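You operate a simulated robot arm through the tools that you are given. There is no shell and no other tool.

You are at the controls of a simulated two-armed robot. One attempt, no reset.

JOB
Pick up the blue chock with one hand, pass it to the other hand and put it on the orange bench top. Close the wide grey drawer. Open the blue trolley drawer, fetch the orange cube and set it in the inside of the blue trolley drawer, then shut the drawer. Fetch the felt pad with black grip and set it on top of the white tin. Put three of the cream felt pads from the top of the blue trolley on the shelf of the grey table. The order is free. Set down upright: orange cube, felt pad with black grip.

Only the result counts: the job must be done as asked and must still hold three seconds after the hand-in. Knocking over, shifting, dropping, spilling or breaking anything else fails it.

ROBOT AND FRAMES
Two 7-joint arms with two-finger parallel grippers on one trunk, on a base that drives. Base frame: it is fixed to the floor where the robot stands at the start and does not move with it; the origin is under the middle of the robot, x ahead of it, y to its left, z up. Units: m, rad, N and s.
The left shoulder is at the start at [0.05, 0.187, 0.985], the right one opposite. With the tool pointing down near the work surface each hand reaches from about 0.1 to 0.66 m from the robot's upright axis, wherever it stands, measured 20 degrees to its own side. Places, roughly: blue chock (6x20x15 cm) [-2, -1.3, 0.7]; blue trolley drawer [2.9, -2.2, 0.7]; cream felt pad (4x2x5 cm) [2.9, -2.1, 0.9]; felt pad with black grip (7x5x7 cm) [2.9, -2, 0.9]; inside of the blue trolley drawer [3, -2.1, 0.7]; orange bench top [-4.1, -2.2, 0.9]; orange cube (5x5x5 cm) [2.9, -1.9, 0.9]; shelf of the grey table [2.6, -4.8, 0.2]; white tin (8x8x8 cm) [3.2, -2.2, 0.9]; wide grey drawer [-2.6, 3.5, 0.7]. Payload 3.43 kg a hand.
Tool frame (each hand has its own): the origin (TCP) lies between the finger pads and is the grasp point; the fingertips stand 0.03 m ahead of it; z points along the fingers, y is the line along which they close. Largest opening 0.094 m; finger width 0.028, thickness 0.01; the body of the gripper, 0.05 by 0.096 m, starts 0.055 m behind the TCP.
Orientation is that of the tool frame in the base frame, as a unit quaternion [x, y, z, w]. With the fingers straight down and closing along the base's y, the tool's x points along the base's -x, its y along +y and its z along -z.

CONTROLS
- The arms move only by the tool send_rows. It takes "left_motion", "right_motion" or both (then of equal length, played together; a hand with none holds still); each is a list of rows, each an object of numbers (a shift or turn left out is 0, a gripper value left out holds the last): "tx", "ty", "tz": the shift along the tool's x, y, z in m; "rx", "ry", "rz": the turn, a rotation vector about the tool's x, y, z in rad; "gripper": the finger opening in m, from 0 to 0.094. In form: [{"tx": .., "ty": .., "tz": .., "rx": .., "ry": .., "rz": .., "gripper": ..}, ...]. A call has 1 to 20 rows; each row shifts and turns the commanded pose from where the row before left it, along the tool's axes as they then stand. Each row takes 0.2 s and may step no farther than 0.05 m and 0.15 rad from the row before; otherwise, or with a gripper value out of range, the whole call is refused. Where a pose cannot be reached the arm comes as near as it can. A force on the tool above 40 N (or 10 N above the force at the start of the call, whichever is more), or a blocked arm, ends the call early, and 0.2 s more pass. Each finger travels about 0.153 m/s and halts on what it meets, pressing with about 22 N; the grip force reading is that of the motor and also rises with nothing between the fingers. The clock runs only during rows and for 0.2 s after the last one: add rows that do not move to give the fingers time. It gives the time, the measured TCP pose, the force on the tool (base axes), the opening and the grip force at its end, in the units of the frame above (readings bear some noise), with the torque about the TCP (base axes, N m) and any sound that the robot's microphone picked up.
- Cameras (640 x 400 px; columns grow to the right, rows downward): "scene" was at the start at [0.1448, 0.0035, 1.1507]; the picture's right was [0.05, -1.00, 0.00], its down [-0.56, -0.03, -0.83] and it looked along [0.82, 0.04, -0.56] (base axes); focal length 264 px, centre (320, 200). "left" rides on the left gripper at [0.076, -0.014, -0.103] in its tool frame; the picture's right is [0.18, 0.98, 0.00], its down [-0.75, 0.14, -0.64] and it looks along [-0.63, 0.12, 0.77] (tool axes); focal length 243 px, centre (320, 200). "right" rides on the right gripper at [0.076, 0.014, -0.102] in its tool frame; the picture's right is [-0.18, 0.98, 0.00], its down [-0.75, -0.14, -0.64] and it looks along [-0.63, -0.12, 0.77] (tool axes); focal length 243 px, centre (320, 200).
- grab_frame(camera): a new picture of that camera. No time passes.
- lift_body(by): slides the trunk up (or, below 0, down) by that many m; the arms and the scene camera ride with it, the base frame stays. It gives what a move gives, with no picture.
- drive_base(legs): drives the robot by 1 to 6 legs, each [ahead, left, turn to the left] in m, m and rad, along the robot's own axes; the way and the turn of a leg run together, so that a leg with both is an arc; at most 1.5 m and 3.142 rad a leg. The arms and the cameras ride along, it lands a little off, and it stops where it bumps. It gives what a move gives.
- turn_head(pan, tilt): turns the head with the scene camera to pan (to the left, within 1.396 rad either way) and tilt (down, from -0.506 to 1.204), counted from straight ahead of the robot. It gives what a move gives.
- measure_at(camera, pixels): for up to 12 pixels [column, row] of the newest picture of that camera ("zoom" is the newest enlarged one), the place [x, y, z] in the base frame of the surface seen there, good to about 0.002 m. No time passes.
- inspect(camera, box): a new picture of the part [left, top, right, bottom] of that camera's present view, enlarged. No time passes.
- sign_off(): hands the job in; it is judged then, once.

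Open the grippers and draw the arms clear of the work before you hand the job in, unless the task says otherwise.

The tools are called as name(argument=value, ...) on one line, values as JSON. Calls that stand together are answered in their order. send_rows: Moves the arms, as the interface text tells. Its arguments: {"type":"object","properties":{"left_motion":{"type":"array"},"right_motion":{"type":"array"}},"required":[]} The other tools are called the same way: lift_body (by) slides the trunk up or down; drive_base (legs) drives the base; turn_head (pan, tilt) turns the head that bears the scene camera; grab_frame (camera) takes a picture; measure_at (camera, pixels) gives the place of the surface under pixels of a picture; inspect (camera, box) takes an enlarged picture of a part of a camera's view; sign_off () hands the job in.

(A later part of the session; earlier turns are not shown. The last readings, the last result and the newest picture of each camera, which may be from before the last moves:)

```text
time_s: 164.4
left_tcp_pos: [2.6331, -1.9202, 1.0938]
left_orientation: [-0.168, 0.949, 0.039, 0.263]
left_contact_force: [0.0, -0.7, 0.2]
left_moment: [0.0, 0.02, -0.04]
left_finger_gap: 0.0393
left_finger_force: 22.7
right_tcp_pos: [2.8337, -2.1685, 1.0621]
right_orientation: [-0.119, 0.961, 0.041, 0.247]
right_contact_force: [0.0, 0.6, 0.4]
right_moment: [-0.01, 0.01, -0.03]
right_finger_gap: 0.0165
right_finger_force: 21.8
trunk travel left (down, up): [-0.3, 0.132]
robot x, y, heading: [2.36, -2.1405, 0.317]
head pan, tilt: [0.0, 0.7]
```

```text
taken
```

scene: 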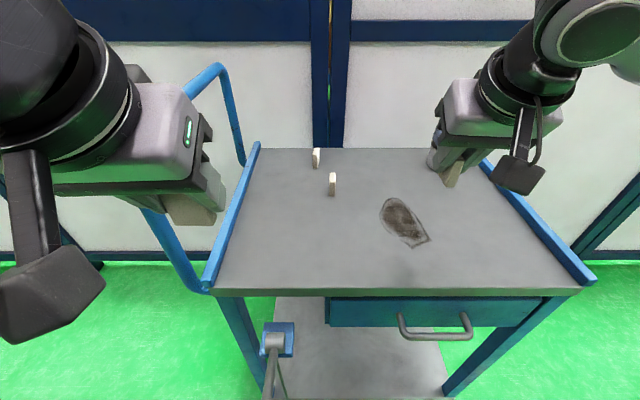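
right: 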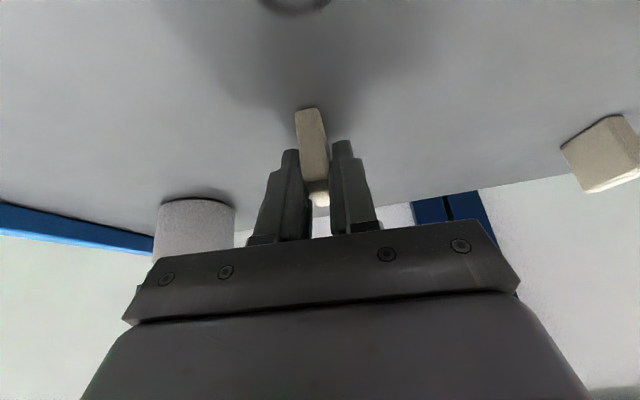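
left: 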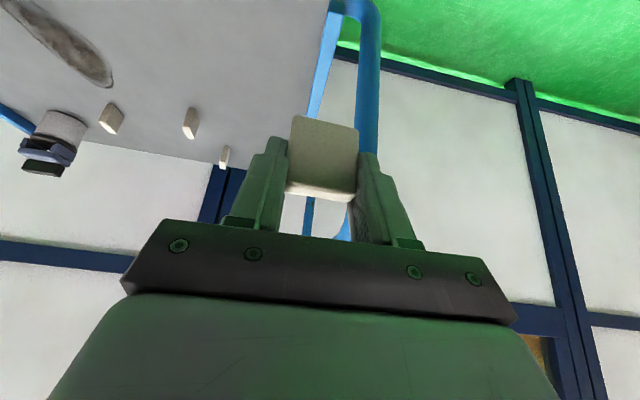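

Both hands hold a cream pad. I back away from the trolley and turn toward the grey table.

drive_base(legs=[[-0.45, 0, 0], [0, 0, -1.572]])

turn_head(pan=0.0, tilt=0.4)

grab_frame(camera="scene")

```text
time_s: 170.9
left_tcp_pos: [2.1523, -2.5529, 1.0934]
left_orientation: [0.56, 0.784, -0.16, 0.212]
left_contact_force: [1.0, 0.4, 0.5]
left_moment: [0.03, 0.04, 0.04]
left_finger_gap: 0.0393
left_finger_force: 22.0
right_tcp_pos: [1.9002, -2.7509, 1.0619]
right_orientation: [0.603, 0.758, -0.147, 0.202]
right_contact_force: [-0.1, 0.1, -0.3]
right_moment: [-0.02, 0.01, 0.0]
right_finger_gap: 0.0163
right_finger_force: 23.0
trunk travel left (down, up): [-0.3, 0.132]
robot x, y, heading: [1.9375, -2.2747, -1.274]
head pan, tilt: [0.0, 0.7]
```

```text
time_s: 171.7
left_tcp_pos: [2.1528, -2.5539, 1.0946]
left_orientation: [0.56, 0.784, -0.161, 0.212]
left_contact_force: [-0.5, 0.6, -1.1]
left_moment: [0.0, -0.03, -0.03]
left_finger_gap: 0.0389
left_finger_force: 21.9
right_tcp_pos: [1.8997, -2.7498, 1.0621]
right_orientation: [0.603, 0.758, -0.147, 0.202]
right_contact_force: [0.2, -1.2, 0.6]
right_moment: [-0.03, -0.02, -0.01]
right_finger_gap: 0.0164
right_finger_force: 22.1
trunk travel left (down, up): [-0.3, 0.132]
robot x, y, heading: [1.9394, -2.2801, -1.277]
head pan, tilt: [0.0, 0.4]
```

```text
taken
```

scene: 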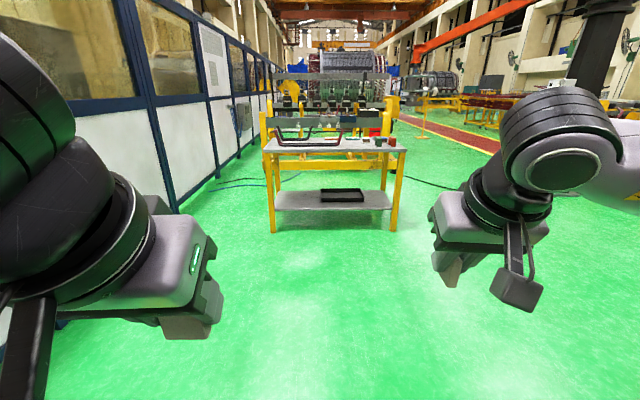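

The way is clear to the table at (335,190). I drive up to it.

drive_base(legs=[[1.2, -0.1, 0.02], [0.4, -0.04, 0]])

turn_head(pan=0.0, tilt=0.75)

grab_frame(camera="scene")

```text
time_s: 180.0
left_tcp_pos: [2.5266, -4.1147, 1.0937]
left_orientation: [0.548, 0.793, -0.157, 0.215]
left_contact_force: [0.3, 0.0, -0.1]
left_moment: [0.04, -0.01, 0.0]
left_finger_gap: 0.0388
left_finger_force: 22.0
right_tcp_pos: [2.2798, -4.32, 1.062]
right_orientation: [0.591, 0.767, -0.144, 0.204]
right_contact_force: [-0.3, -0.2, -0.6]
right_moment: [0.0, 0.0, 0.0]
right_finger_gap: 0.0164
right_finger_force: 22.4
trunk travel left (down, up): [-0.3, 0.132]
robot x, y, heading: [2.3038, -3.8439, -1.243]
head pan, tilt: [0.0, 0.4]
```

```text
time_s: 180.8
left_tcp_pos: [2.5266, -4.1142, 1.0938]
left_orientation: [0.548, 0.793, -0.157, 0.214]
left_contact_force: [-0.4, -0.1, 0.0]
left_moment: [-0.01, 0.0, 0.0]
left_finger_gap: 0.0388
left_finger_force: 22.0
right_tcp_pos: [2.2804, -4.3199, 1.0614]
right_orientation: [0.591, 0.767, -0.144, 0.203]
right_contact_force: [0.0, 0.3, 0.6]
right_moment: [0.02, -0.04, 0.03]
right_finger_gap: 0.0165
right_finger_force: 22.6
trunk travel left (down, up): [-0.3, 0.132]
robot x, y, heading: [2.3049, -3.8456, -1.244]
head pan, tilt: [0.0, 0.75]
```

```text
taken
```

scene: 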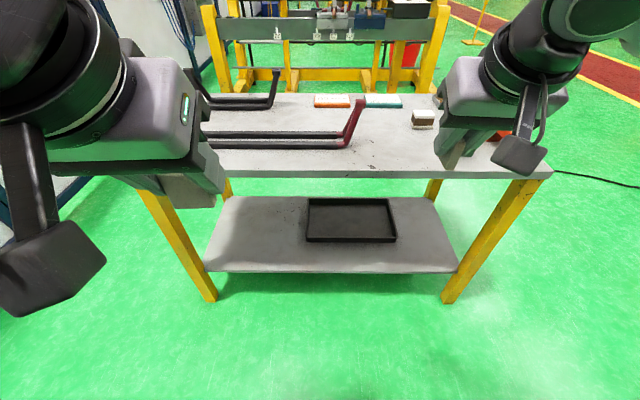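

I measure the shelf front edge, tray, table edge and legs from here.

measure_at(camera="scene", pixels=[[225, 268], [330, 269], [440, 268], [250, 250], [300, 250], [425, 250], [310, 240], [395, 240], [220, 176], [520, 177], [330, 176], [260, 220]])

```text
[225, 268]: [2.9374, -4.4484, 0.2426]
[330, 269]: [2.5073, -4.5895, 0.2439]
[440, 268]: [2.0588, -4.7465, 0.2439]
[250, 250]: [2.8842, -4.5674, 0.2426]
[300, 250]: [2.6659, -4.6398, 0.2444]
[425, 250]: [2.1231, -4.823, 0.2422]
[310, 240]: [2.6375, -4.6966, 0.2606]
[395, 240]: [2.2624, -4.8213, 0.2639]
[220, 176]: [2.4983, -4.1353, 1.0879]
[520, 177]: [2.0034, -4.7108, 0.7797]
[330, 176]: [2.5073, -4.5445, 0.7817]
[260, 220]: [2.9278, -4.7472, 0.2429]
```

The shelf edge is 0.77 m ahead, the tray starts 14 cm behind it, and the table top overhangs the shelf by 4 cm. I lower the trunk fully here, clear of the table.

lift_body(by=-0.3)

send_rows(left_motion=[{"tx": -0.017, "tz": 0.01, "ty": 0.01}, {"tx": -0.017, "tz": 0.01, "ty": 0.01}, {"tx": 0.02, "tz": 0.035}, {"tx": 0.02, "tz": 0.035}, {"tx": 0.02, "tz": 0.035}, {"tx": 0.02, "tz": 0.035}, {"tx": 0.02, "tz": 0.035}, {}], right_motion=[{}, {}, {"tx": 0.0193, "tz": 0.035}, {"tx": 0.0193, "tz": 0.035}, {"tx": 0.0193, "tz": 0.035}, {"tx": 0.0193, "tz": 0.035}, {"tx": 0.0193, "tz": 0.035}, {}])

grab_frame(camera="scene")

```text
time_s: 183.8
left_tcp_pos: [2.5264, -4.1143, 0.7932]
left_orientation: [0.547, 0.793, -0.158, 0.215]
left_contact_force: [0.2, 0.6, -0.3]
left_moment: [-0.01, 0.02, 0.0]
left_finger_gap: 0.0387
left_finger_force: 21.5
right_tcp_pos: [2.28, -4.3203, 0.7635]
right_orientation: [0.591, 0.767, -0.145, 0.204]
right_contact_force: [-0.5, 0.6, -0.1]
right_moment: [-0.03, -0.01, -0.02]
right_finger_gap: 0.0163
right_finger_force: 22.1
trunk travel left (down, up): [0.0, 0.432]
robot x, y, heading: [2.3054, -3.8389, -1.238]
head pan, tilt: [0.0, 0.75]
```

```text
time_s: 185.6
left_tcp_pos: [2.5561, -4.1479, 0.5917]
left_orientation: [0.548, 0.793, -0.157, 0.214]
left_contact_force: [0.0, -0.3, -0.4]
left_moment: [-0.02, -0.03, 0.02]
left_finger_gap: 0.0389
left_finger_force: 22.7
right_tcp_pos: [2.2852, -4.3192, 0.5619]
right_orientation: [0.591, 0.767, -0.145, 0.204]
right_contact_force: [-0.3, 1.2, -0.1]
right_moment: [-0.02, 0.02, 0.0]
right_finger_gap: 0.0164
right_finger_force: 22.2
trunk travel left (down, up): [0.0, 0.432]
robot x, y, heading: [2.3031, -3.8472, -1.248]
head pan, tilt: [0.0, 0.75]
```

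```text
taken
```

scene: 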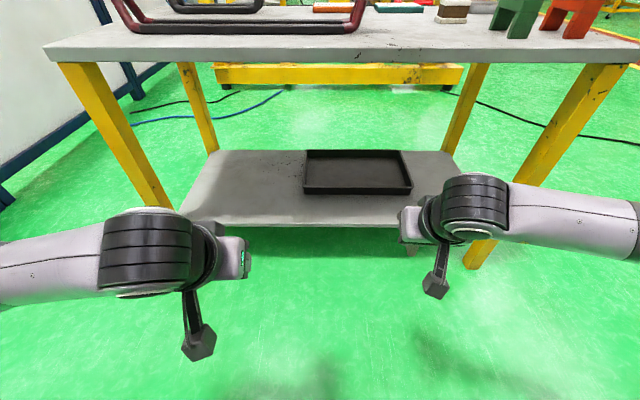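

Both arms come down fine with the elbows out to the sides. I continue down toward shelf height.

send_rows(left_motion=[{"tx": 0.02, "tz": 0.035}, {"tx": 0.02, "tz": 0.035}, {"tx": 0.02, "tz": 0.035}, {"tx": 0.02, "tz": 0.035}, {"tx": 0.02, "tz": 0.035}, {"tx": 0.017, "tz": 0.03}, {}], right_motion=[{"tx": 0.0193, "tz": 0.035}, {"tx": 0.0193, "tz": 0.035}, {"tx": 0.0193, "tz": 0.035}, {"tx": 0.0193, "tz": 0.035}, {"tx": 0.0193, "tz": 0.035}, {"tx": 0.0014, "tz": 0.0025}, {}])

grab_frame(camera="scene")

grab_frame(camera="left")

grab_frame(camera="right")

```text
time_s: 187.0
left_tcp_pos: [2.5559, -4.1536, 0.3679]
left_orientation: [0.552, 0.791, -0.158, 0.214]
left_contact_force: [6.6, 8.3, 20.2]
left_moment: [2.09, 1.23, -1.08]
left_finger_gap: 0.0388
left_finger_force: 22.1
right_tcp_pos: [2.2882, -4.3178, 0.3598]
right_orientation: [0.59, 0.767, -0.144, 0.205]
right_contact_force: [-0.4, 0.5, -0.5]
right_moment: [0.01, 0.02, -0.02]
right_finger_gap: 0.0165
right_finger_force: 22.1
trunk travel left (down, up): [0.0, 0.432]
robot x, y, heading: [2.3062, -3.8417, -1.247]
head pan, tilt: [0.0, 0.75]
stopped in row 7 (left hand): the force on the tool passed its limit at 94 N (the readings are from after the stop); the commanded pose is now the measured one
```

```text
taken
```

scene: 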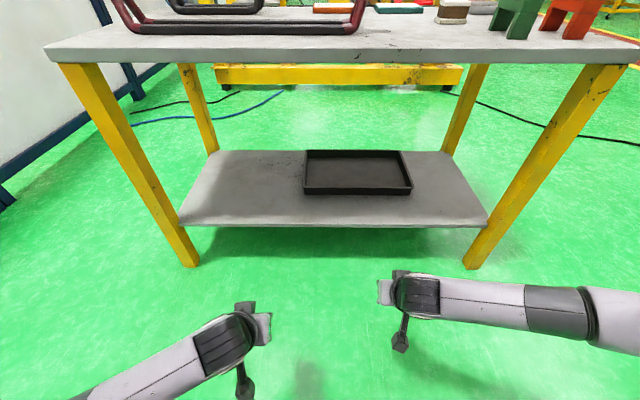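

```text
taken
```

left: 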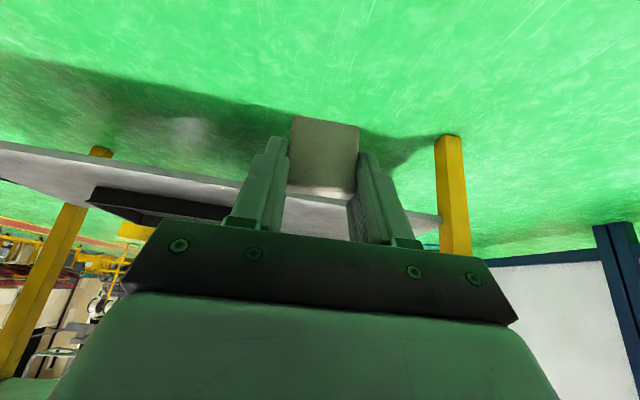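

```text
taken
```

right: 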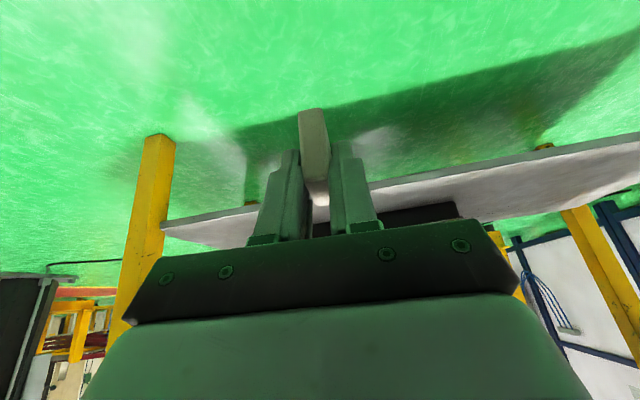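

The left camera arm touched the robot's own base, so I move both hands forward. The right forearm lies far out sideways; I measure it against the table legs.

send_rows(left_motion=[{"tx": -0.0344, "tz": 0.0205}, {"tx": -0.0344, "tz": 0.0205}, {"tx": -0.02, "tz": 0.012}, {}], right_motion=[{}, {"ty": 0.02}, {"ty": 0.02}, {}])

grab_frame(camera="scene")

measure_at(camera="scene", pixels=[[450, 290], [500, 300], [560, 310], [620, 315], [410, 290], [580, 335], [240, 320], [200, 340], [130, 360], [480, 250], [180, 250], [330, 222]])

```text
time_s: 187.4
left_tcp_pos: [2.5643, -4.1853, 0.3685]
left_orientation: [0.55, 0.791, -0.162, 0.212]
left_contact_force: [2.7, -3.9, 7.0]
left_moment: [1.03, 0.54, -0.07]
left_finger_gap: 0.039
left_finger_force: 21.9
right_tcp_pos: [2.2881, -4.318, 0.3589]
right_orientation: [0.59, 0.768, -0.144, 0.204]
right_contact_force: [0.7, 1.0, -0.2]
right_moment: [-0.02, 0.0, 0.01]
right_finger_gap: 0.0164
right_finger_force: 21.4
trunk travel left (down, up): [0.0, 0.432]
robot x, y, heading: [2.3046, -3.8431, -1.246]
head pan, tilt: [0.0, 0.75]
stopped in row 2 (left hand): the force on the tool passed its limit at 47 N (the readings are from after the stop); the commanded pose is now the measured one
```

```text
taken
```

scene: 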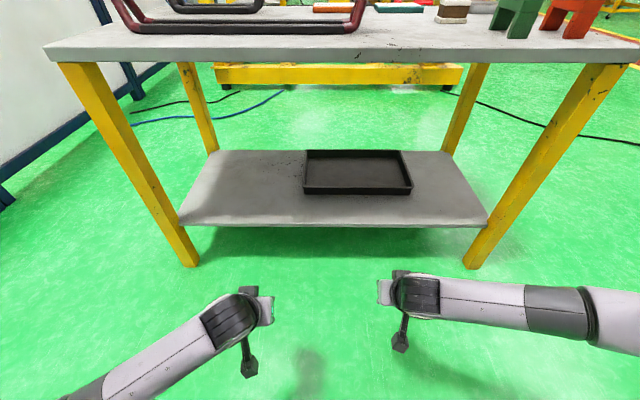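

```text
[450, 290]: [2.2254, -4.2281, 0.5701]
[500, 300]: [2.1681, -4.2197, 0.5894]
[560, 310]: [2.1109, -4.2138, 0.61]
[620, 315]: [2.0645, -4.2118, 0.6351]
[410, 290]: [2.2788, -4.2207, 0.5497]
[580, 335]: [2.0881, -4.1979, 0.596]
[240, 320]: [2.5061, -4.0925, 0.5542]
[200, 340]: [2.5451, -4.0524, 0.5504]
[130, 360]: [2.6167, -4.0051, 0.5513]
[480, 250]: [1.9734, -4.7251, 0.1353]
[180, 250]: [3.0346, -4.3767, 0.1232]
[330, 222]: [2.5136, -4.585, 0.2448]
```

The forearms lie well back of the legs. The left hand still touches something near the base, so I raise it a bit and then move it forward.

send_rows(left_motion=[{"tx": -0.02, "tz": -0.034}, {"tx": -0.017, "tz": 0.01}, {"tx": -0.034, "tz": 0.0205}, {"tx": -0.034, "tz": 0.0205}, {}], right_motion=[{}, {"ty": 0.02}, {"ty": 0.02}, {"tx": -0.03, "tz": 0.017}, {}])

grab_frame(camera="scene")

```text
time_s: 188.6
left_tcp_pos: [2.5981, -4.2773, 0.4065]
left_orientation: [0.551, 0.792, -0.159, 0.21]
left_contact_force: [-0.2, 1.2, 0.7]
left_moment: [0.03, 0.05, 0.01]
left_finger_gap: 0.0391
left_finger_force: 22.3
right_tcp_pos: [2.3345, -4.3405, 0.3603]
right_orientation: [0.591, 0.767, -0.144, 0.205]
right_contact_force: [0.0, -0.4, 0.4]
right_moment: [0.0, 0.01, 0.02]
right_finger_gap: 0.0162
right_finger_force: 22.2
trunk travel left (down, up): [0.0, 0.432]
robot x, y, heading: [2.3058, -3.8449, -1.247]
head pan, tilt: [0.0, 0.75]
```

```text
taken
```

scene: 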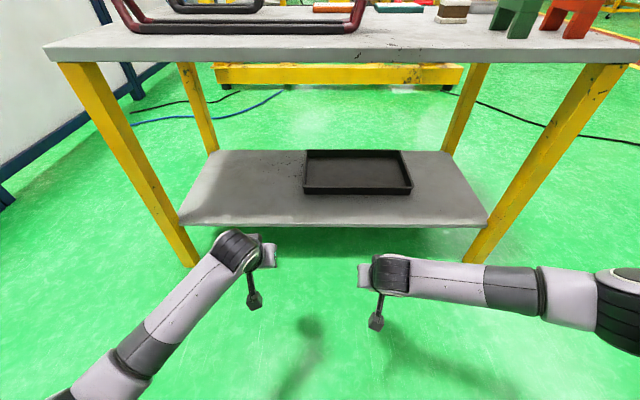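

Both hands are free now at z 0.41 and 0.36. I drive 0.335 m forward so the hands pass over the shelf's front strip.

drive_base(legs=[[0.335, 0, 0]])

grab_frame(camera="scene")

grab_frame(camera="left")

grab_frame(camera="right")

```text
time_s: 190.8
left_tcp_pos: [2.7074, -4.5937, 0.405]
left_orientation: [0.55, 0.792, -0.16, 0.211]
left_contact_force: [0.3, -0.5, -1.1]
left_moment: [-0.02, 0.01, -0.04]
left_finger_gap: 0.0388
left_finger_force: 22.2
right_tcp_pos: [2.4436, -4.6596, 0.3588]
right_orientation: [0.59, 0.768, -0.143, 0.205]
right_contact_force: [0.3, 0.4, -0.5]
right_moment: [-0.01, -0.01, 0.03]
right_finger_gap: 0.0164
right_finger_force: 22.4
trunk travel left (down, up): [0.0, 0.432]
robot x, y, heading: [2.4087, -4.1617, -1.242]
head pan, tilt: [0.0, 0.75]
```

```text
taken
```

scene: 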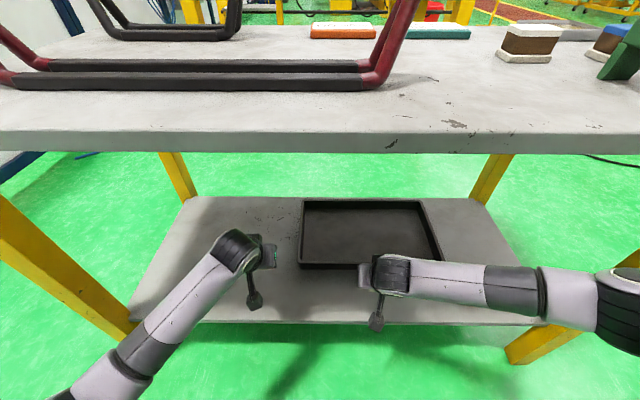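

```text
taken
```

left: 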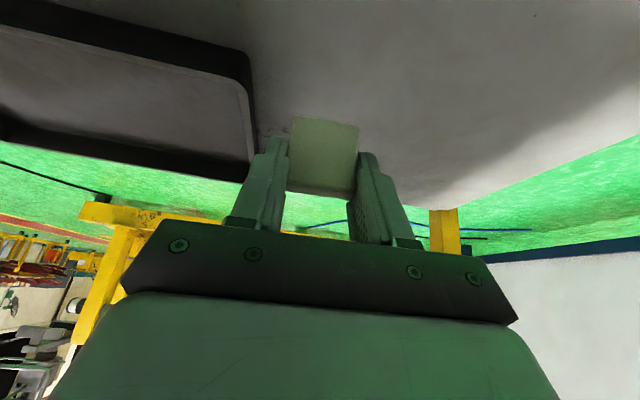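

```text
taken
```

right: 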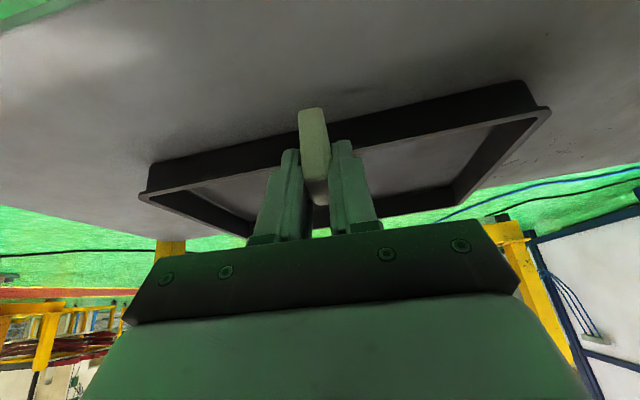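

Both pads are over the free strip (depths 0.068 and 0.046, tray starts at 0.14). I lower both, moving the right one 2 cm further in.

send_rows(left_motion=[{"tx": 0.0205, "tz": 0.0344}, {"tx": 0.0205, "tz": 0.0344}, {"tx": 0.015, "tz": 0.0253}, {}], right_motion=[{"tx": -0.0175, "tz": 0.0097}, {"tx": 0.0174, "tz": 0.0316}, {"tx": 0.0128, "tz": 0.0232}, {}])

grab_frame(camera="left")

grab_frame(camera="right")

```text
time_s: 191.8
left_tcp_pos: [2.7276, -4.5902, 0.2973]
left_orientation: [0.548, 0.792, -0.148, 0.225]
left_contact_force: [-0.2, 0.1, 0.0]
left_moment: [0.01, 0.0, 0.0]
left_finger_gap: 0.0388
left_finger_force: 21.8
right_tcp_pos: [2.4509, -4.6768, 0.2999]
right_orientation: [0.589, 0.768, -0.146, 0.206]
right_contact_force: [-1.0, 0.6, 0.0]
right_moment: [0.01, 0.02, -0.04]
right_finger_gap: 0.0165
right_finger_force: 22.1
trunk travel left (down, up): [0.0, 0.432]
robot x, y, heading: [2.4149, -4.1666, -1.242]
head pan, tilt: [0.0, 0.75]
```

```text
taken
```

left: 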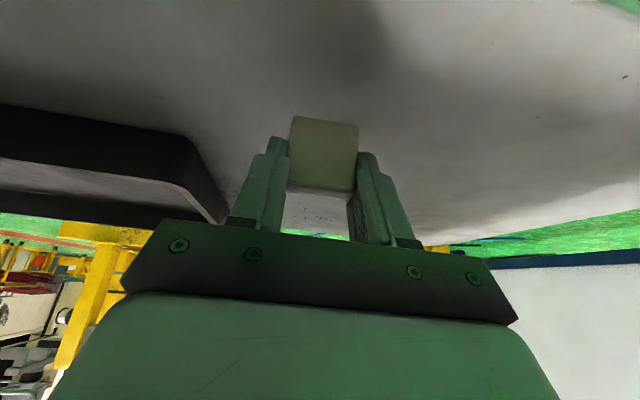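

```text
taken
```

right: 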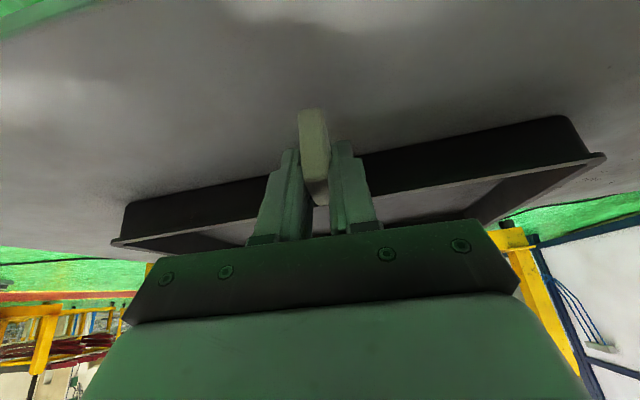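

Both pads hang about 1.5 cm above the shelf. I lower them the rest in small steps.

send_rows(left_motion=[{"tx": 0.003, "tz": 0.005}, {"tx": 0.003, "tz": 0.005}, {"tx": 0.001, "tz": 0.0017}, {}], right_motion=[{"tx": 0.003, "tz": 0.0053}, {"tx": 0.003, "tz": 0.0053}, {"tx": 0.001, "tz": 0.0018}, {}])

```text
time_s: 193.0
left_tcp_pos: [2.7434, -4.5883, 0.2819]
left_orientation: [0.547, 0.79, -0.141, 0.236]
left_contact_force: [-8.4, 5.5, 19.5]
left_moment: [0.11, 0.63, -0.19]
left_finger_gap: 0.0391
left_finger_force: 21.9
right_tcp_pos: [2.4512, -4.6772, 0.2832]
right_orientation: [0.589, 0.768, -0.144, 0.206]
right_contact_force: [-0.3, 1.9, 3.5]
right_moment: [-0.11, -0.03, 0.0]
right_finger_gap: 0.0163
right_finger_force: 21.8
trunk travel left (down, up): [0.0, 0.432]
robot x, y, heading: [2.4122, -4.1625, -1.244]
head pan, tilt: [0.0, 0.75]
stopped in row 4 (left hand): the arm was blocked; the commanded pose is now the measured one
```

Both pads are in contact with the shelf. I open both grippers and back out along the tool axes.

send_rows(left_motion=[{"gripper": 0.05}, {"gripper": 0.07}, {}, {"tz": -0.02}, {"tz": -0.03}, {"tz": -0.03}, {}], right_motion=[{"gripper": 0.03}, {"gripper": 0.06}, {}, {"tz": -0.02}, {"tz": -0.03}, {"tz": -0.03}, {}])

grab_frame(camera="left")

grab_frame(camera="right")

grab_frame(camera="scene")

```text
time_s: 194.8
left_tcp_pos: [2.756, -4.5515, 0.3568]
left_orientation: [0.538, 0.794, -0.127, 0.253]
left_contact_force: [0.3, 0.5, 1.0]
left_moment: [0.0, -0.02, 0.0]
left_finger_gap: 0.0698
left_finger_force: 0.0
right_tcp_pos: [2.4391, -4.6404, 0.3534]
right_orientation: [0.588, 0.769, -0.144, 0.205]
right_contact_force: [-0.1, 0.0, 0.4]
right_moment: [0.0, -0.02, 0.01]
right_finger_gap: 0.0599
right_finger_force: 0.2
trunk travel left (down, up): [0.0, 0.432]
robot x, y, heading: [2.4119, -4.16, -1.245]
head pan, tilt: [0.0, 0.75]
stopped in row 7 (left hand): the arm was blocked; the commanded pose is now the measured one
```

```text
taken
```

left: 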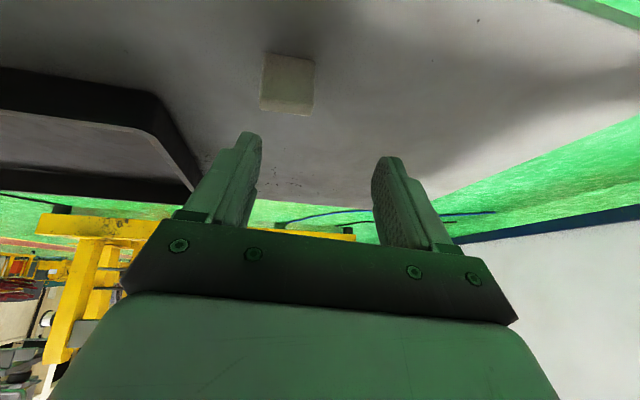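

```text
taken
```

right: 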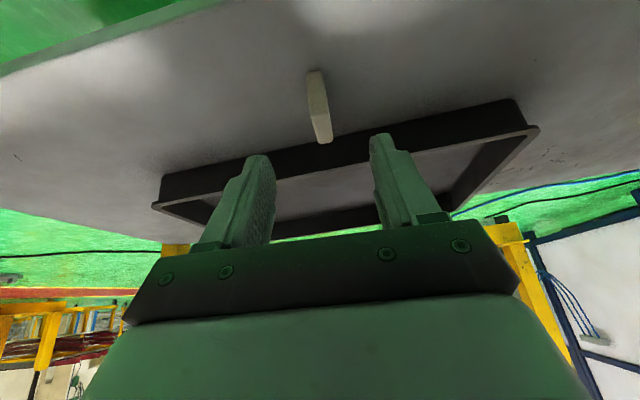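

```text
taken
```

scene: 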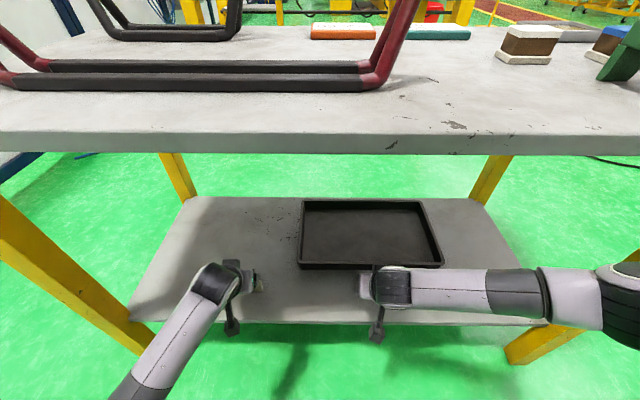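

Both cream pads stand on the shelf. I drive straight back and raise the trunk for the second trip.

drive_base(legs=[[-0.45, 0, 0]])

lift_body(by=0.3)

grab_frame(camera="scene")

```text
time_s: 197.6
left_tcp_pos: [2.611, -4.1263, 0.3549]
left_orientation: [0.539, 0.793, -0.127, 0.254]
left_contact_force: [0.3, -0.3, 0.1]
left_moment: [-0.01, 0.0, 0.0]
left_finger_gap: 0.07
left_finger_force: 0.1
right_tcp_pos: [2.2926, -4.213, 0.3531]
right_orientation: [0.59, 0.767, -0.144, 0.204]
right_contact_force: [0.5, -0.1, -0.1]
right_moment: [0.03, -0.01, 0.01]
right_finger_gap: 0.0603
right_finger_force: 0.2
trunk travel left (down, up): [0.0, 0.432]
robot x, y, heading: [2.2675, -3.7402, -1.248]
head pan, tilt: [0.0, 0.75]
```

```text
time_s: 200.6
left_tcp_pos: [2.61, -4.1233, 0.6563]
left_orientation: [0.539, 0.793, -0.126, 0.254]
left_contact_force: [-0.4, 0.2, -0.5]
left_moment: [-0.02, -0.02, -0.01]
left_finger_gap: 0.07
left_finger_force: 0.0
right_tcp_pos: [2.2935, -4.2135, 0.6523]
right_orientation: [0.59, 0.768, -0.144, 0.204]
right_contact_force: [-0.1, 0.4, -0.8]
right_moment: [0.0, 0.02, 0.0]
right_finger_gap: 0.0599
right_finger_force: 0.0
trunk travel left (down, up): [-0.3, 0.132]
robot x, y, heading: [2.2669, -3.7328, -1.246]
head pan, tilt: [0.0, 0.75]
```

```text
taken
```

scene: 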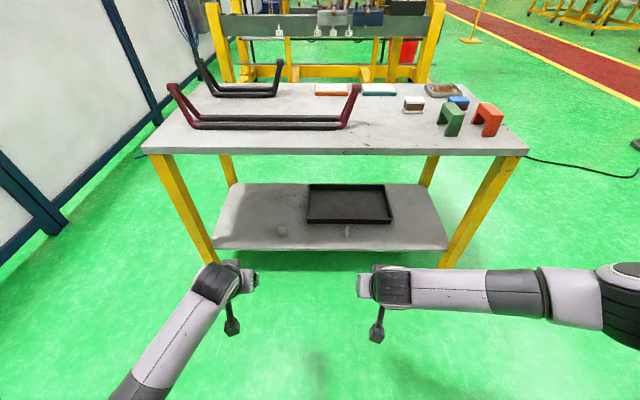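

The two pads stand on the shelf at (281,231) and (348,232). I raise both hands and return to the trolley for the third pad.

send_rows(left_motion=[{"tx": -0.0209, "tz": -0.0341}, {"tx": -0.0209, "tz": -0.0341}, {"tx": -0.0209, "tz": -0.0341}, {"tx": -0.0209, "tz": -0.0341}, {"tx": -0.0209, "tz": -0.0341}, {"tx": -0.0209, "tz": -0.0341}, {"tx": -0.0209, "tz": -0.0341}, {"tx": -0.0209, "tz": -0.0341}, {"tx": -0.0209, "tz": -0.0341}, {"tx": -0.0209, "tz": -0.0341}, {"tx": -0.0209, "tz": -0.0341}, {}], right_motion=[{"tx": -0.0193, "tz": -0.035}, {"tx": -0.0193, "tz": -0.035}, {"tx": -0.0193, "tz": -0.035}, {"tx": -0.0193, "tz": -0.035}, {"tx": -0.0193, "tz": -0.035}, {"tx": -0.0193, "tz": -0.035}, {"tx": -0.0193, "tz": -0.035}, {"tx": -0.0193, "tz": -0.035}, {"tx": -0.0193, "tz": -0.035}, {"tx": -0.0193, "tz": -0.035}, {"tx": -0.0193, "tz": -0.035}, {}])

```text
time_s: 202.3
left_tcp_pos: [2.6448, -4.1212, 0.9387]
left_orientation: [0.516, 0.801, -0.064, 0.295]
left_contact_force: [0.5, 0.3, 0.8]
left_moment: [0.03, -0.02, 0.01]
left_finger_gap: 0.0701
left_finger_force: 0.2
left hand out of reach, approached as far as the arm can: row 8
right_tcp_pos: [2.2866, -4.2142, 0.9557]
right_orientation: [0.59, 0.768, -0.143, 0.204]
right_contact_force: [-0.3, -0.1, 0.3]
right_moment: [0.04, -0.01, -0.01]
right_finger_gap: 0.0601
right_finger_force: 0.0
trunk travel left (down, up): [-0.3, 0.132]
robot x, y, heading: [2.2698, -3.7358, -1.244]
head pan, tilt: [0.0, 0.75]
stopped in row 8 (left hand): the arm was blocked; the commanded pose is now the measured one
```

The left arm hit a joint limit while rising with a skewed wrist. I rotate the left tool back to pointing straight down and then raise both hands.

send_rows(left_motion=[{"rx": 0.049, "ry": 0.113, "rz": 0.0194}, {"rx": 0.049, "ry": 0.113, "rz": 0.0194}, {"rx": 0.049, "ry": 0.113, "rz": 0.0194}, {"rx": 0.049, "ry": 0.113, "rz": 0.0194}, {"rx": 0.049, "ry": 0.113, "rz": 0.0194}, {}, {"tz": -0.03}, {"tz": -0.03}, {"tz": -0.03}, {}], right_motion=[{}, {}, {}, {}, {}, {}, {"tx": -0.0193, "tz": -0.035}, {"tx": -0.0193, "tz": -0.035}, {"tx": -0.0193, "tz": -0.035}, {}])

grab_frame(camera="scene")

```text
time_s: 204.5
left_tcp_pos: [2.7085, -4.1797, 0.9772]
left_orientation: [0.578, 0.816, 0.001, 0.0]
left_contact_force: [-0.3, -0.2, -0.5]
left_moment: [0.0, 0.0, -0.01]
left_finger_gap: 0.0702
left_finger_force: 0.0
left hand out of reach, approached as far as the arm can: row 1, 2, 3, 4, 5, 7, 8, 9
right_tcp_pos: [2.2857, -4.2141, 1.0768]
right_orientation: [0.59, 0.768, -0.144, 0.204]
right_contact_force: [0.6, 0.0, 1.0]
right_moment: [0.02, -0.01, -0.01]
right_finger_gap: 0.0599
right_finger_force: 0.1
trunk travel left (down, up): [-0.3, 0.132]
robot x, y, heading: [2.269, -3.7362, -1.245]
head pan, tilt: [0.0, 0.75]
```

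```text
taken
```

scene: 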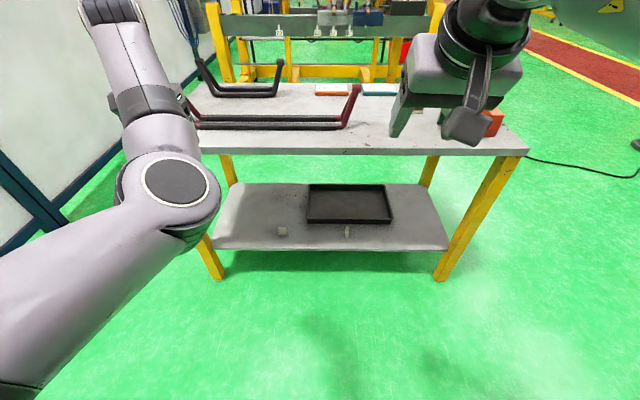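

The left arm's elbow has taken an odd posture. I draw the left hand nearer to the body to see whether it relaxes.

send_rows(left_motion=[{"tx": 0.04}, {"tx": 0.04}, {"tx": 0.04}, {"tx": 0.03}, {}])

turn_head(pan=0.5, tilt=0.75)

grab_frame(camera="scene")

```text
time_s: 205.7
left_tcp_pos: [2.7572, -4.0986, 0.9669]
left_orientation: [0.579, 0.815, 0.001, -0.001]
left_contact_force: [-0.7, 0.3, -0.3]
left_moment: [-0.01, 0.0, 0.01]
left_finger_gap: 0.0699
left_finger_force: 0.0
left hand out of reach, approached as far as the arm can: row 1, 2, 3, 4
right_tcp_pos: [2.2857, -4.2141, 1.0769]
right_orientation: [0.59, 0.768, -0.144, 0.204]
right_contact_force: [0.2, -0.6, -0.6]
right_moment: [0.03, -0.01, 0.01]
right_finger_gap: 0.0602
right_finger_force: 0.1
trunk travel left (down, up): [-0.3, 0.132]
robot x, y, heading: [2.2666, -3.7337, -1.237]
head pan, tilt: [0.0, 0.75]
```

```text
time_s: 206.7
left_tcp_pos: [2.7587, -4.1003, 0.9665]
left_orientation: [0.579, 0.815, 0.001, -0.001]
left_contact_force: [0.3, 0.4, 0.2]
left_moment: [0.0, 0.02, 0.0]
left_finger_gap: 0.07
left_finger_force: 0.1
right_tcp_pos: [2.2862, -4.2141, 1.0769]
right_orientation: [0.59, 0.768, -0.143, 0.205]
right_contact_force: [-0.4, 0.3, 0.0]
right_moment: [0.01, -0.01, 0.05]
right_finger_gap: 0.0602
right_finger_force: 0.0
trunk travel left (down, up): [-0.3, 0.132]
robot x, y, heading: [2.2678, -3.7359, -1.245]
head pan, tilt: [0.499, 0.75]
```

```text
taken
```

scene: 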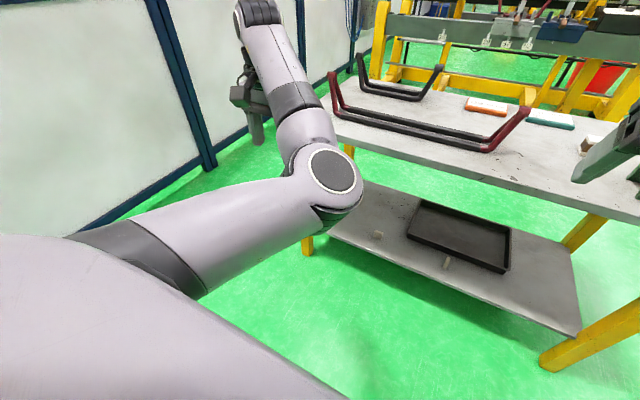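

The left elbow has folded to the inside. I try to bring the hand toward its home place (ahead 0.42, left 0.2) and watch the elbow.

send_rows(left_motion=[{"ty": -0.04}, {"ty": -0.04}, {"ty": -0.04}, {"ty": -0.03}, {"tx": 0.03}, {"tx": 0.03}, {}])

grab_frame(camera="scene")

```text
time_s: 208.3
left_tcp_pos: [2.7005, -4.1847, 0.9494]
left_orientation: [0.576, 0.817, 0.0, 0.003]
left_contact_force: [-0.4, -0.3, -0.6]
left_moment: [-0.02, -0.02, 0.0]
left_finger_gap: 0.0698
left_finger_force: 0.0
left hand out of reach, approached as far as the arm can: row 1, 2, 3, 4, 5, 6
right_tcp_pos: [2.2856, -4.2133, 1.0769]
right_orientation: [0.59, 0.768, -0.144, 0.204]
right_contact_force: [-0.7, -0.3, 0.0]
right_moment: [0.06, 0.02, 0.0]
right_finger_gap: 0.0601
right_finger_force: 0.1
trunk travel left (down, up): [-0.3, 0.132]
robot x, y, heading: [2.2665, -3.7327, -1.245]
head pan, tilt: [0.499, 0.75]
```

```text
taken
```

scene: 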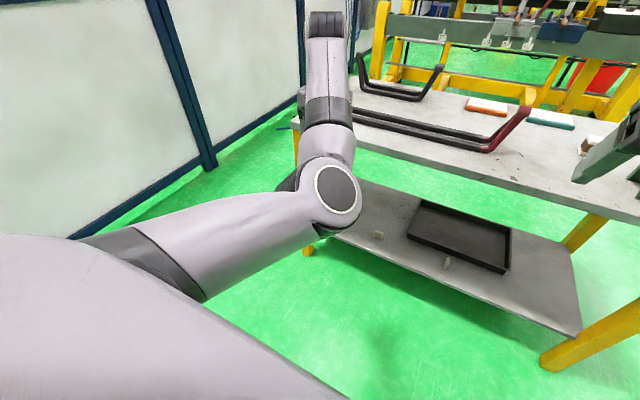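

The posture seems stuck at joint limits here. I lower the left hand again, where the elbow was outside, and will bring it inward there before raising.

send_rows(left_motion=[{"tz": 0.04}, {"tz": 0.04}, {"tz": 0.04}, {"tz": 0.04}, {"tz": 0.04}, {"tz": 0.04}, {"tz": 0.04}, {"tz": 0.04}, {}])

grab_frame(camera="scene")

```text
time_s: 210.3
left_tcp_pos: [2.6915, -4.1863, 0.6281]
left_orientation: [0.583, 0.812, -0.001, 0.0]
left_contact_force: [0.7, 0.2, 0.1]
left_moment: [0.01, -0.02, 0.0]
left_finger_gap: 0.07
left_finger_force: 0.1
right_tcp_pos: [2.2858, -4.2139, 1.0763]
right_orientation: [0.59, 0.768, -0.144, 0.204]
right_contact_force: [-0.6, 0.5, 0.3]
right_moment: [-0.03, 0.0, -0.01]
right_finger_gap: 0.06
right_finger_force: 0.0
trunk travel left (down, up): [-0.3, 0.132]
robot x, y, heading: [2.2675, -3.7329, -1.246]
head pan, tilt: [0.499, 0.75]
```

```text
taken
```

scene: 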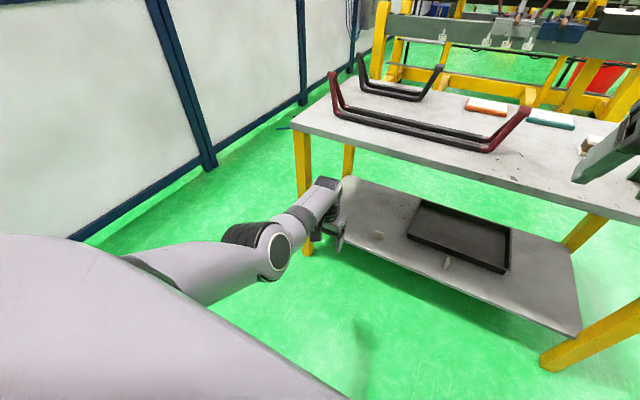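

Reachable again. I bring the hand inward and back at this height.

send_rows(left_motion=[{"ty": -0.04, "tx": 0.015}, {"ty": -0.04, "tx": 0.015}, {"ty": -0.04, "tx": 0.015}, {"ty": -0.04, "tx": 0.015}, {"ty": -0.04, "tx": 0.015}, {"ty": -0.03, "tx": 0.015}, {"tx": 0.03}, {}])

grab_frame(camera="scene")

```text
time_s: 211.6
left_tcp_pos: [2.5679, -4.1772, 0.6244]
left_orientation: [0.545, 0.836, 0.037, 0.049]
left_contact_force: [-0.1, 0.1, 0.4]
left_moment: [0.01, -0.05, -0.05]
left_finger_gap: 0.0701
left_finger_force: 0.0
right_tcp_pos: [2.2855, -4.2138, 1.0775]
right_orientation: [0.59, 0.768, -0.144, 0.204]
right_contact_force: [-0.8, 0.6, 0.3]
right_moment: [-0.08, 0.01, -0.03]
right_finger_gap: 0.0601
right_finger_force: 0.0
trunk travel left (down, up): [-0.3, 0.132]
robot x, y, heading: [2.269, -3.7374, -1.242]
head pan, tilt: [0.499, 0.75]
stopped in row 6 (left hand): the arm was blocked; the commanded pose is now the measured one
```

```text
taken
```

scene: 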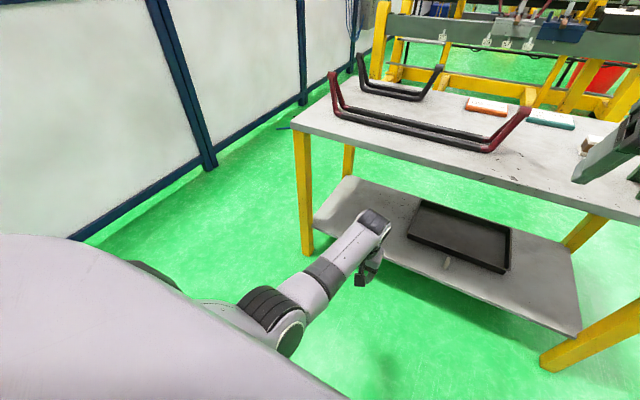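

The elbow has come back to the left. I compare with the earlier view at pan 0.

turn_head(pan=0.0, tilt=0.75)

grab_frame(camera="scene")

```text
time_s: 212.5
left_tcp_pos: [2.5677, -4.1761, 0.6248]
left_orientation: [0.545, 0.836, 0.037, 0.049]
left_contact_force: [-0.6, -0.1, -0.2]
left_moment: [-0.03, 0.01, -0.03]
left_finger_gap: 0.07
left_finger_force: 0.2
right_tcp_pos: [2.2859, -4.2132, 1.0782]
right_orientation: [0.59, 0.768, -0.144, 0.204]
right_contact_force: [0.3, 0.5, 0.5]
right_moment: [-0.03, -0.03, 0.0]
right_finger_gap: 0.0599
right_finger_force: 0.1
trunk travel left (down, up): [-0.3, 0.132]
robot x, y, heading: [2.2694, -3.7353, -1.241]
head pan, tilt: [0.0, 0.75]
```

```text
taken
```

scene: 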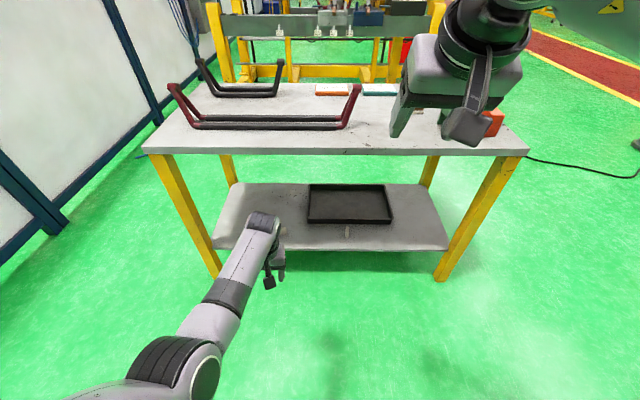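

measure_at(camera="scene", pixels=[[205, 375], [160, 365], [110, 392], [215, 320], [262, 225], [240, 270]])

```text
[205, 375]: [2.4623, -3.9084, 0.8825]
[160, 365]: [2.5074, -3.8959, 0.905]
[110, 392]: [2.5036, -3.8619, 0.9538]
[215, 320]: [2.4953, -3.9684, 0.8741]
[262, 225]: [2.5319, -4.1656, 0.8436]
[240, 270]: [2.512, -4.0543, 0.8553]
```

The elbow hangs below the arm line. Pointing the hand inward (to the right) should force the forearm and elbow outward, so I rotate the tool about its x axis.

send_rows(left_motion=[{"rx": 0.14}, {"rx": 0.14}, {"rx": 0.14}, {"rx": 0.14}, {"rx": 0.14}, {"rx": 0.14}, {"rx": 0.14}, {"rx": 0.14}, {"rx": 0.14}, {}])

grab_frame(camera="scene")

```text
time_s: 214.7
left_tcp_pos: [2.5627, -4.1697, 0.6328]
left_orientation: [0.469, 0.696, -0.464, -0.282]
left_contact_force: [-0.2, 0.0, 0.4]
left_moment: [-0.01, 0.04, 0.01]
left_finger_gap: 0.07
left_finger_force: 0.1
left hand out of reach, approached as far as the arm can: row 9
right_tcp_pos: [2.2868, -4.2138, 1.0764]
right_orientation: [0.59, 0.768, -0.144, 0.203]
right_contact_force: [0.5, 0.4, 0.5]
right_moment: [0.0, 0.0, -0.01]
right_finger_gap: 0.0602
right_finger_force: 0.2
trunk travel left (down, up): [-0.3, 0.132]
robot x, y, heading: [2.2651, -3.7353, -1.242]
head pan, tilt: [0.0, 0.75]
```

```text
taken
```

scene: 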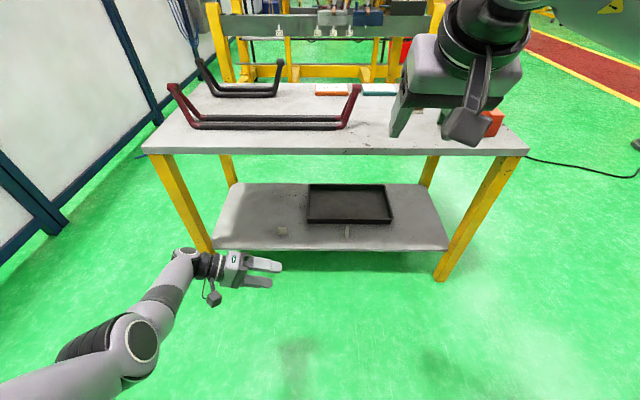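

The elbow has moved outward. I raise the hand in this pose and draw it back and inward.

send_rows(left_motion=[{"ty": -0.03, "tx": 0.01, "tz": 0.01}, {"ty": -0.03, "tx": 0.01, "tz": 0.01}, {"ty": -0.03, "tx": 0.01, "tz": 0.01}, {"ty": -0.03, "tx": 0.01, "tz": 0.01}, {"ty": -0.03, "tx": 0.01, "tz": 0.01}, {"ty": -0.03, "tx": 0.01, "tz": 0.01}, {"ty": -0.03, "tx": 0.01, "tz": 0.01}, {"ty": -0.03, "tx": 0.01, "tz": 0.01}, {}])

grab_frame(camera="scene")

```text
time_s: 216.9
left_tcp_pos: [2.4329, -4.1826, 0.8258]
left_orientation: [0.494, 0.713, -0.455, -0.203]
left_contact_force: [-0.1, -0.1, 0.4]
left_moment: [0.0, -0.01, -0.01]
left_finger_gap: 0.0702
left_finger_force: 0.1
right_tcp_pos: [2.2857, -4.2138, 1.078]
right_orientation: [0.59, 0.768, -0.144, 0.204]
right_contact_force: [0.4, 0.4, 0.7]
right_moment: [-0.02, 0.01, 0.01]
right_finger_gap: 0.06
right_finger_force: 0.1
trunk travel left (down, up): [-0.3, 0.132]
robot x, y, heading: [2.2645, -3.7343, -1.242]
head pan, tilt: [0.0, 0.75]
stopped in row 9 (left hand): the arm was blocked; the commanded pose is now the measured one
```

```text
taken
```

scene: 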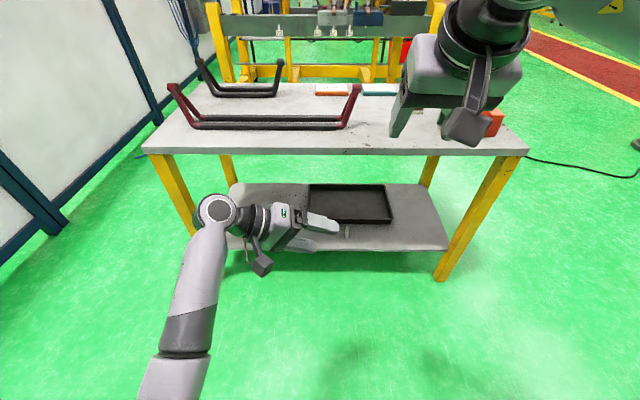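

The forearm now points straight ahead with the wrist bent inward. I turn the hand further, toward the robot, to push the elbow outward.

send_rows(left_motion=[{"ry": 0.13}, {"ry": 0.13}, {"ry": 0.13}, {"ry": 0.13}, {"ry": 0.13}, {"ry": 0.13}, {}])

grab_frame(camera="scene")

```text
time_s: 218.5
left_tcp_pos: [2.4303, -4.1819, 0.8258]
left_orientation: [0.63, 0.58, -0.233, -0.46]
left_contact_force: [-0.1, 0.3, -0.4]
left_moment: [-0.03, -0.01, 0.03]
left_finger_gap: 0.07
left_finger_force: 0.0
right_tcp_pos: [2.2847, -4.214, 1.077]
right_orientation: [0.59, 0.768, -0.145, 0.204]
right_contact_force: [-0.7, -0.2, -0.8]
right_moment: [0.0, 0.01, 0.0]
right_finger_gap: 0.0601
right_finger_force: 0.3
trunk travel left (down, up): [-0.3, 0.132]
robot x, y, heading: [2.268, -3.7358, -1.239]
head pan, tilt: [0.0, 0.75]
```

```text
taken
```

scene: 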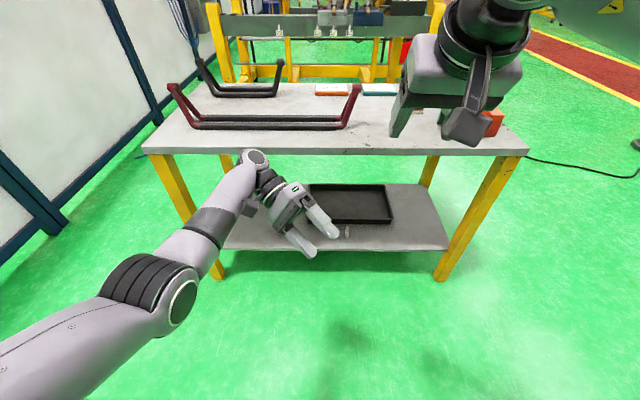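

measure_at(camera="scene", pixels=[[182, 300], [130, 290], [60, 350], [10, 380], [255, 158], [215, 210]])

send_rows(left_motion=[{"tz": 0.03}, {"tz": 0.03}, {"tz": 0.03}, {"tz": 0.03}, {"tz": 0.03}, {}])

grab_frame(camera="scene")

```text
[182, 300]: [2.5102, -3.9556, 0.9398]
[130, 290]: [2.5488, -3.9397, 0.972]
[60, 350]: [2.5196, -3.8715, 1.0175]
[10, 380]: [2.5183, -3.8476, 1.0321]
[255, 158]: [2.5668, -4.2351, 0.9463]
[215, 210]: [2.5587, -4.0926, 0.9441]
```

```text
time_s: 220.1
left_tcp_pos: [2.3396, -4.1434, 0.7434]
left_orientation: [0.621, 0.605, -0.227, -0.443]
left_contact_force: [0.6, 0.0, -0.2]
left_moment: [-0.01, 0.03, 0.0]
left_finger_gap: 0.07
left_finger_force: 0.1
right_tcp_pos: [2.2866, -4.2132, 1.0776]
right_orientation: [0.59, 0.768, -0.143, 0.204]
right_contact_force: [-0.5, 0.0, 0.0]
right_moment: [0.0, -0.03, 0.02]
right_finger_gap: 0.0598
right_finger_force: 0.0
trunk travel left (down, up): [-0.3, 0.132]
robot x, y, heading: [2.2647, -3.7345, -1.239]
head pan, tilt: [0.0, 0.75]
stopped in row 6 (left hand): the arm was blocked; the commanded pose is now the measured one
```

```text
taken
```

scene: 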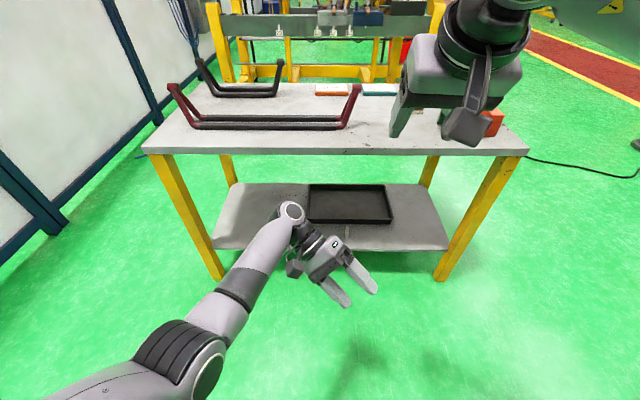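

I move the hand further across to the right, to swing the forearm inward.

send_rows(left_motion=[{"tx": -0.0187, "ty": -0.0224, "tz": 0.0274}, {"tx": -0.0187, "ty": -0.0224, "tz": 0.0274}, {"tx": -0.0187, "ty": -0.0224, "tz": 0.0274}, {"tx": -0.0187, "ty": -0.0224, "tz": 0.0274}, {"tx": -0.0187, "ty": -0.0224, "tz": 0.0274}, {}])

grab_frame(camera="scene")

```text
time_s: 221.7
left_tcp_pos: [2.3144, -4.1856, 0.7289]
left_orientation: [0.603, 0.639, -0.227, -0.421]
left_contact_force: [0.3, 0.0, 0.5]
left_moment: [-0.01, 0.05, 0.02]
left_finger_gap: 0.0703
left_finger_force: 0.1
left hand out of reach, approached as far as the arm can: row 3, 4, 5
right_tcp_pos: [2.2862, -4.2134, 1.0777]
right_orientation: [0.59, 0.768, -0.144, 0.205]
right_contact_force: [-0.9, -0.3, -0.1]
right_moment: [-0.01, 0.03, -0.01]
right_finger_gap: 0.0601
right_finger_force: 0.2
trunk travel left (down, up): [-0.3, 0.132]
robot x, y, heading: [2.2688, -3.7366, -1.241]
head pan, tilt: [0.0, 0.75]
stopped in row 6 (left hand): the arm was blocked; the commanded pose is now the measured one
```

```text
taken
```

scene: 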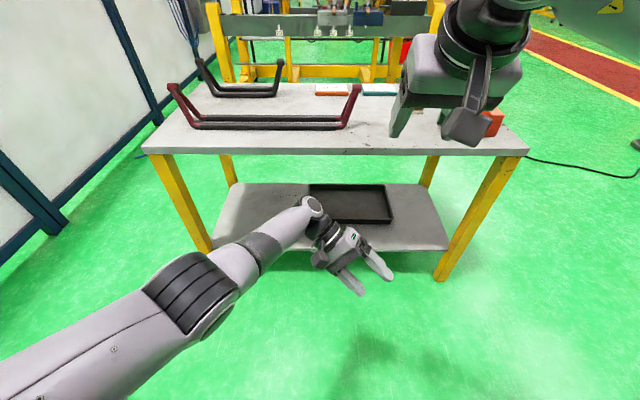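

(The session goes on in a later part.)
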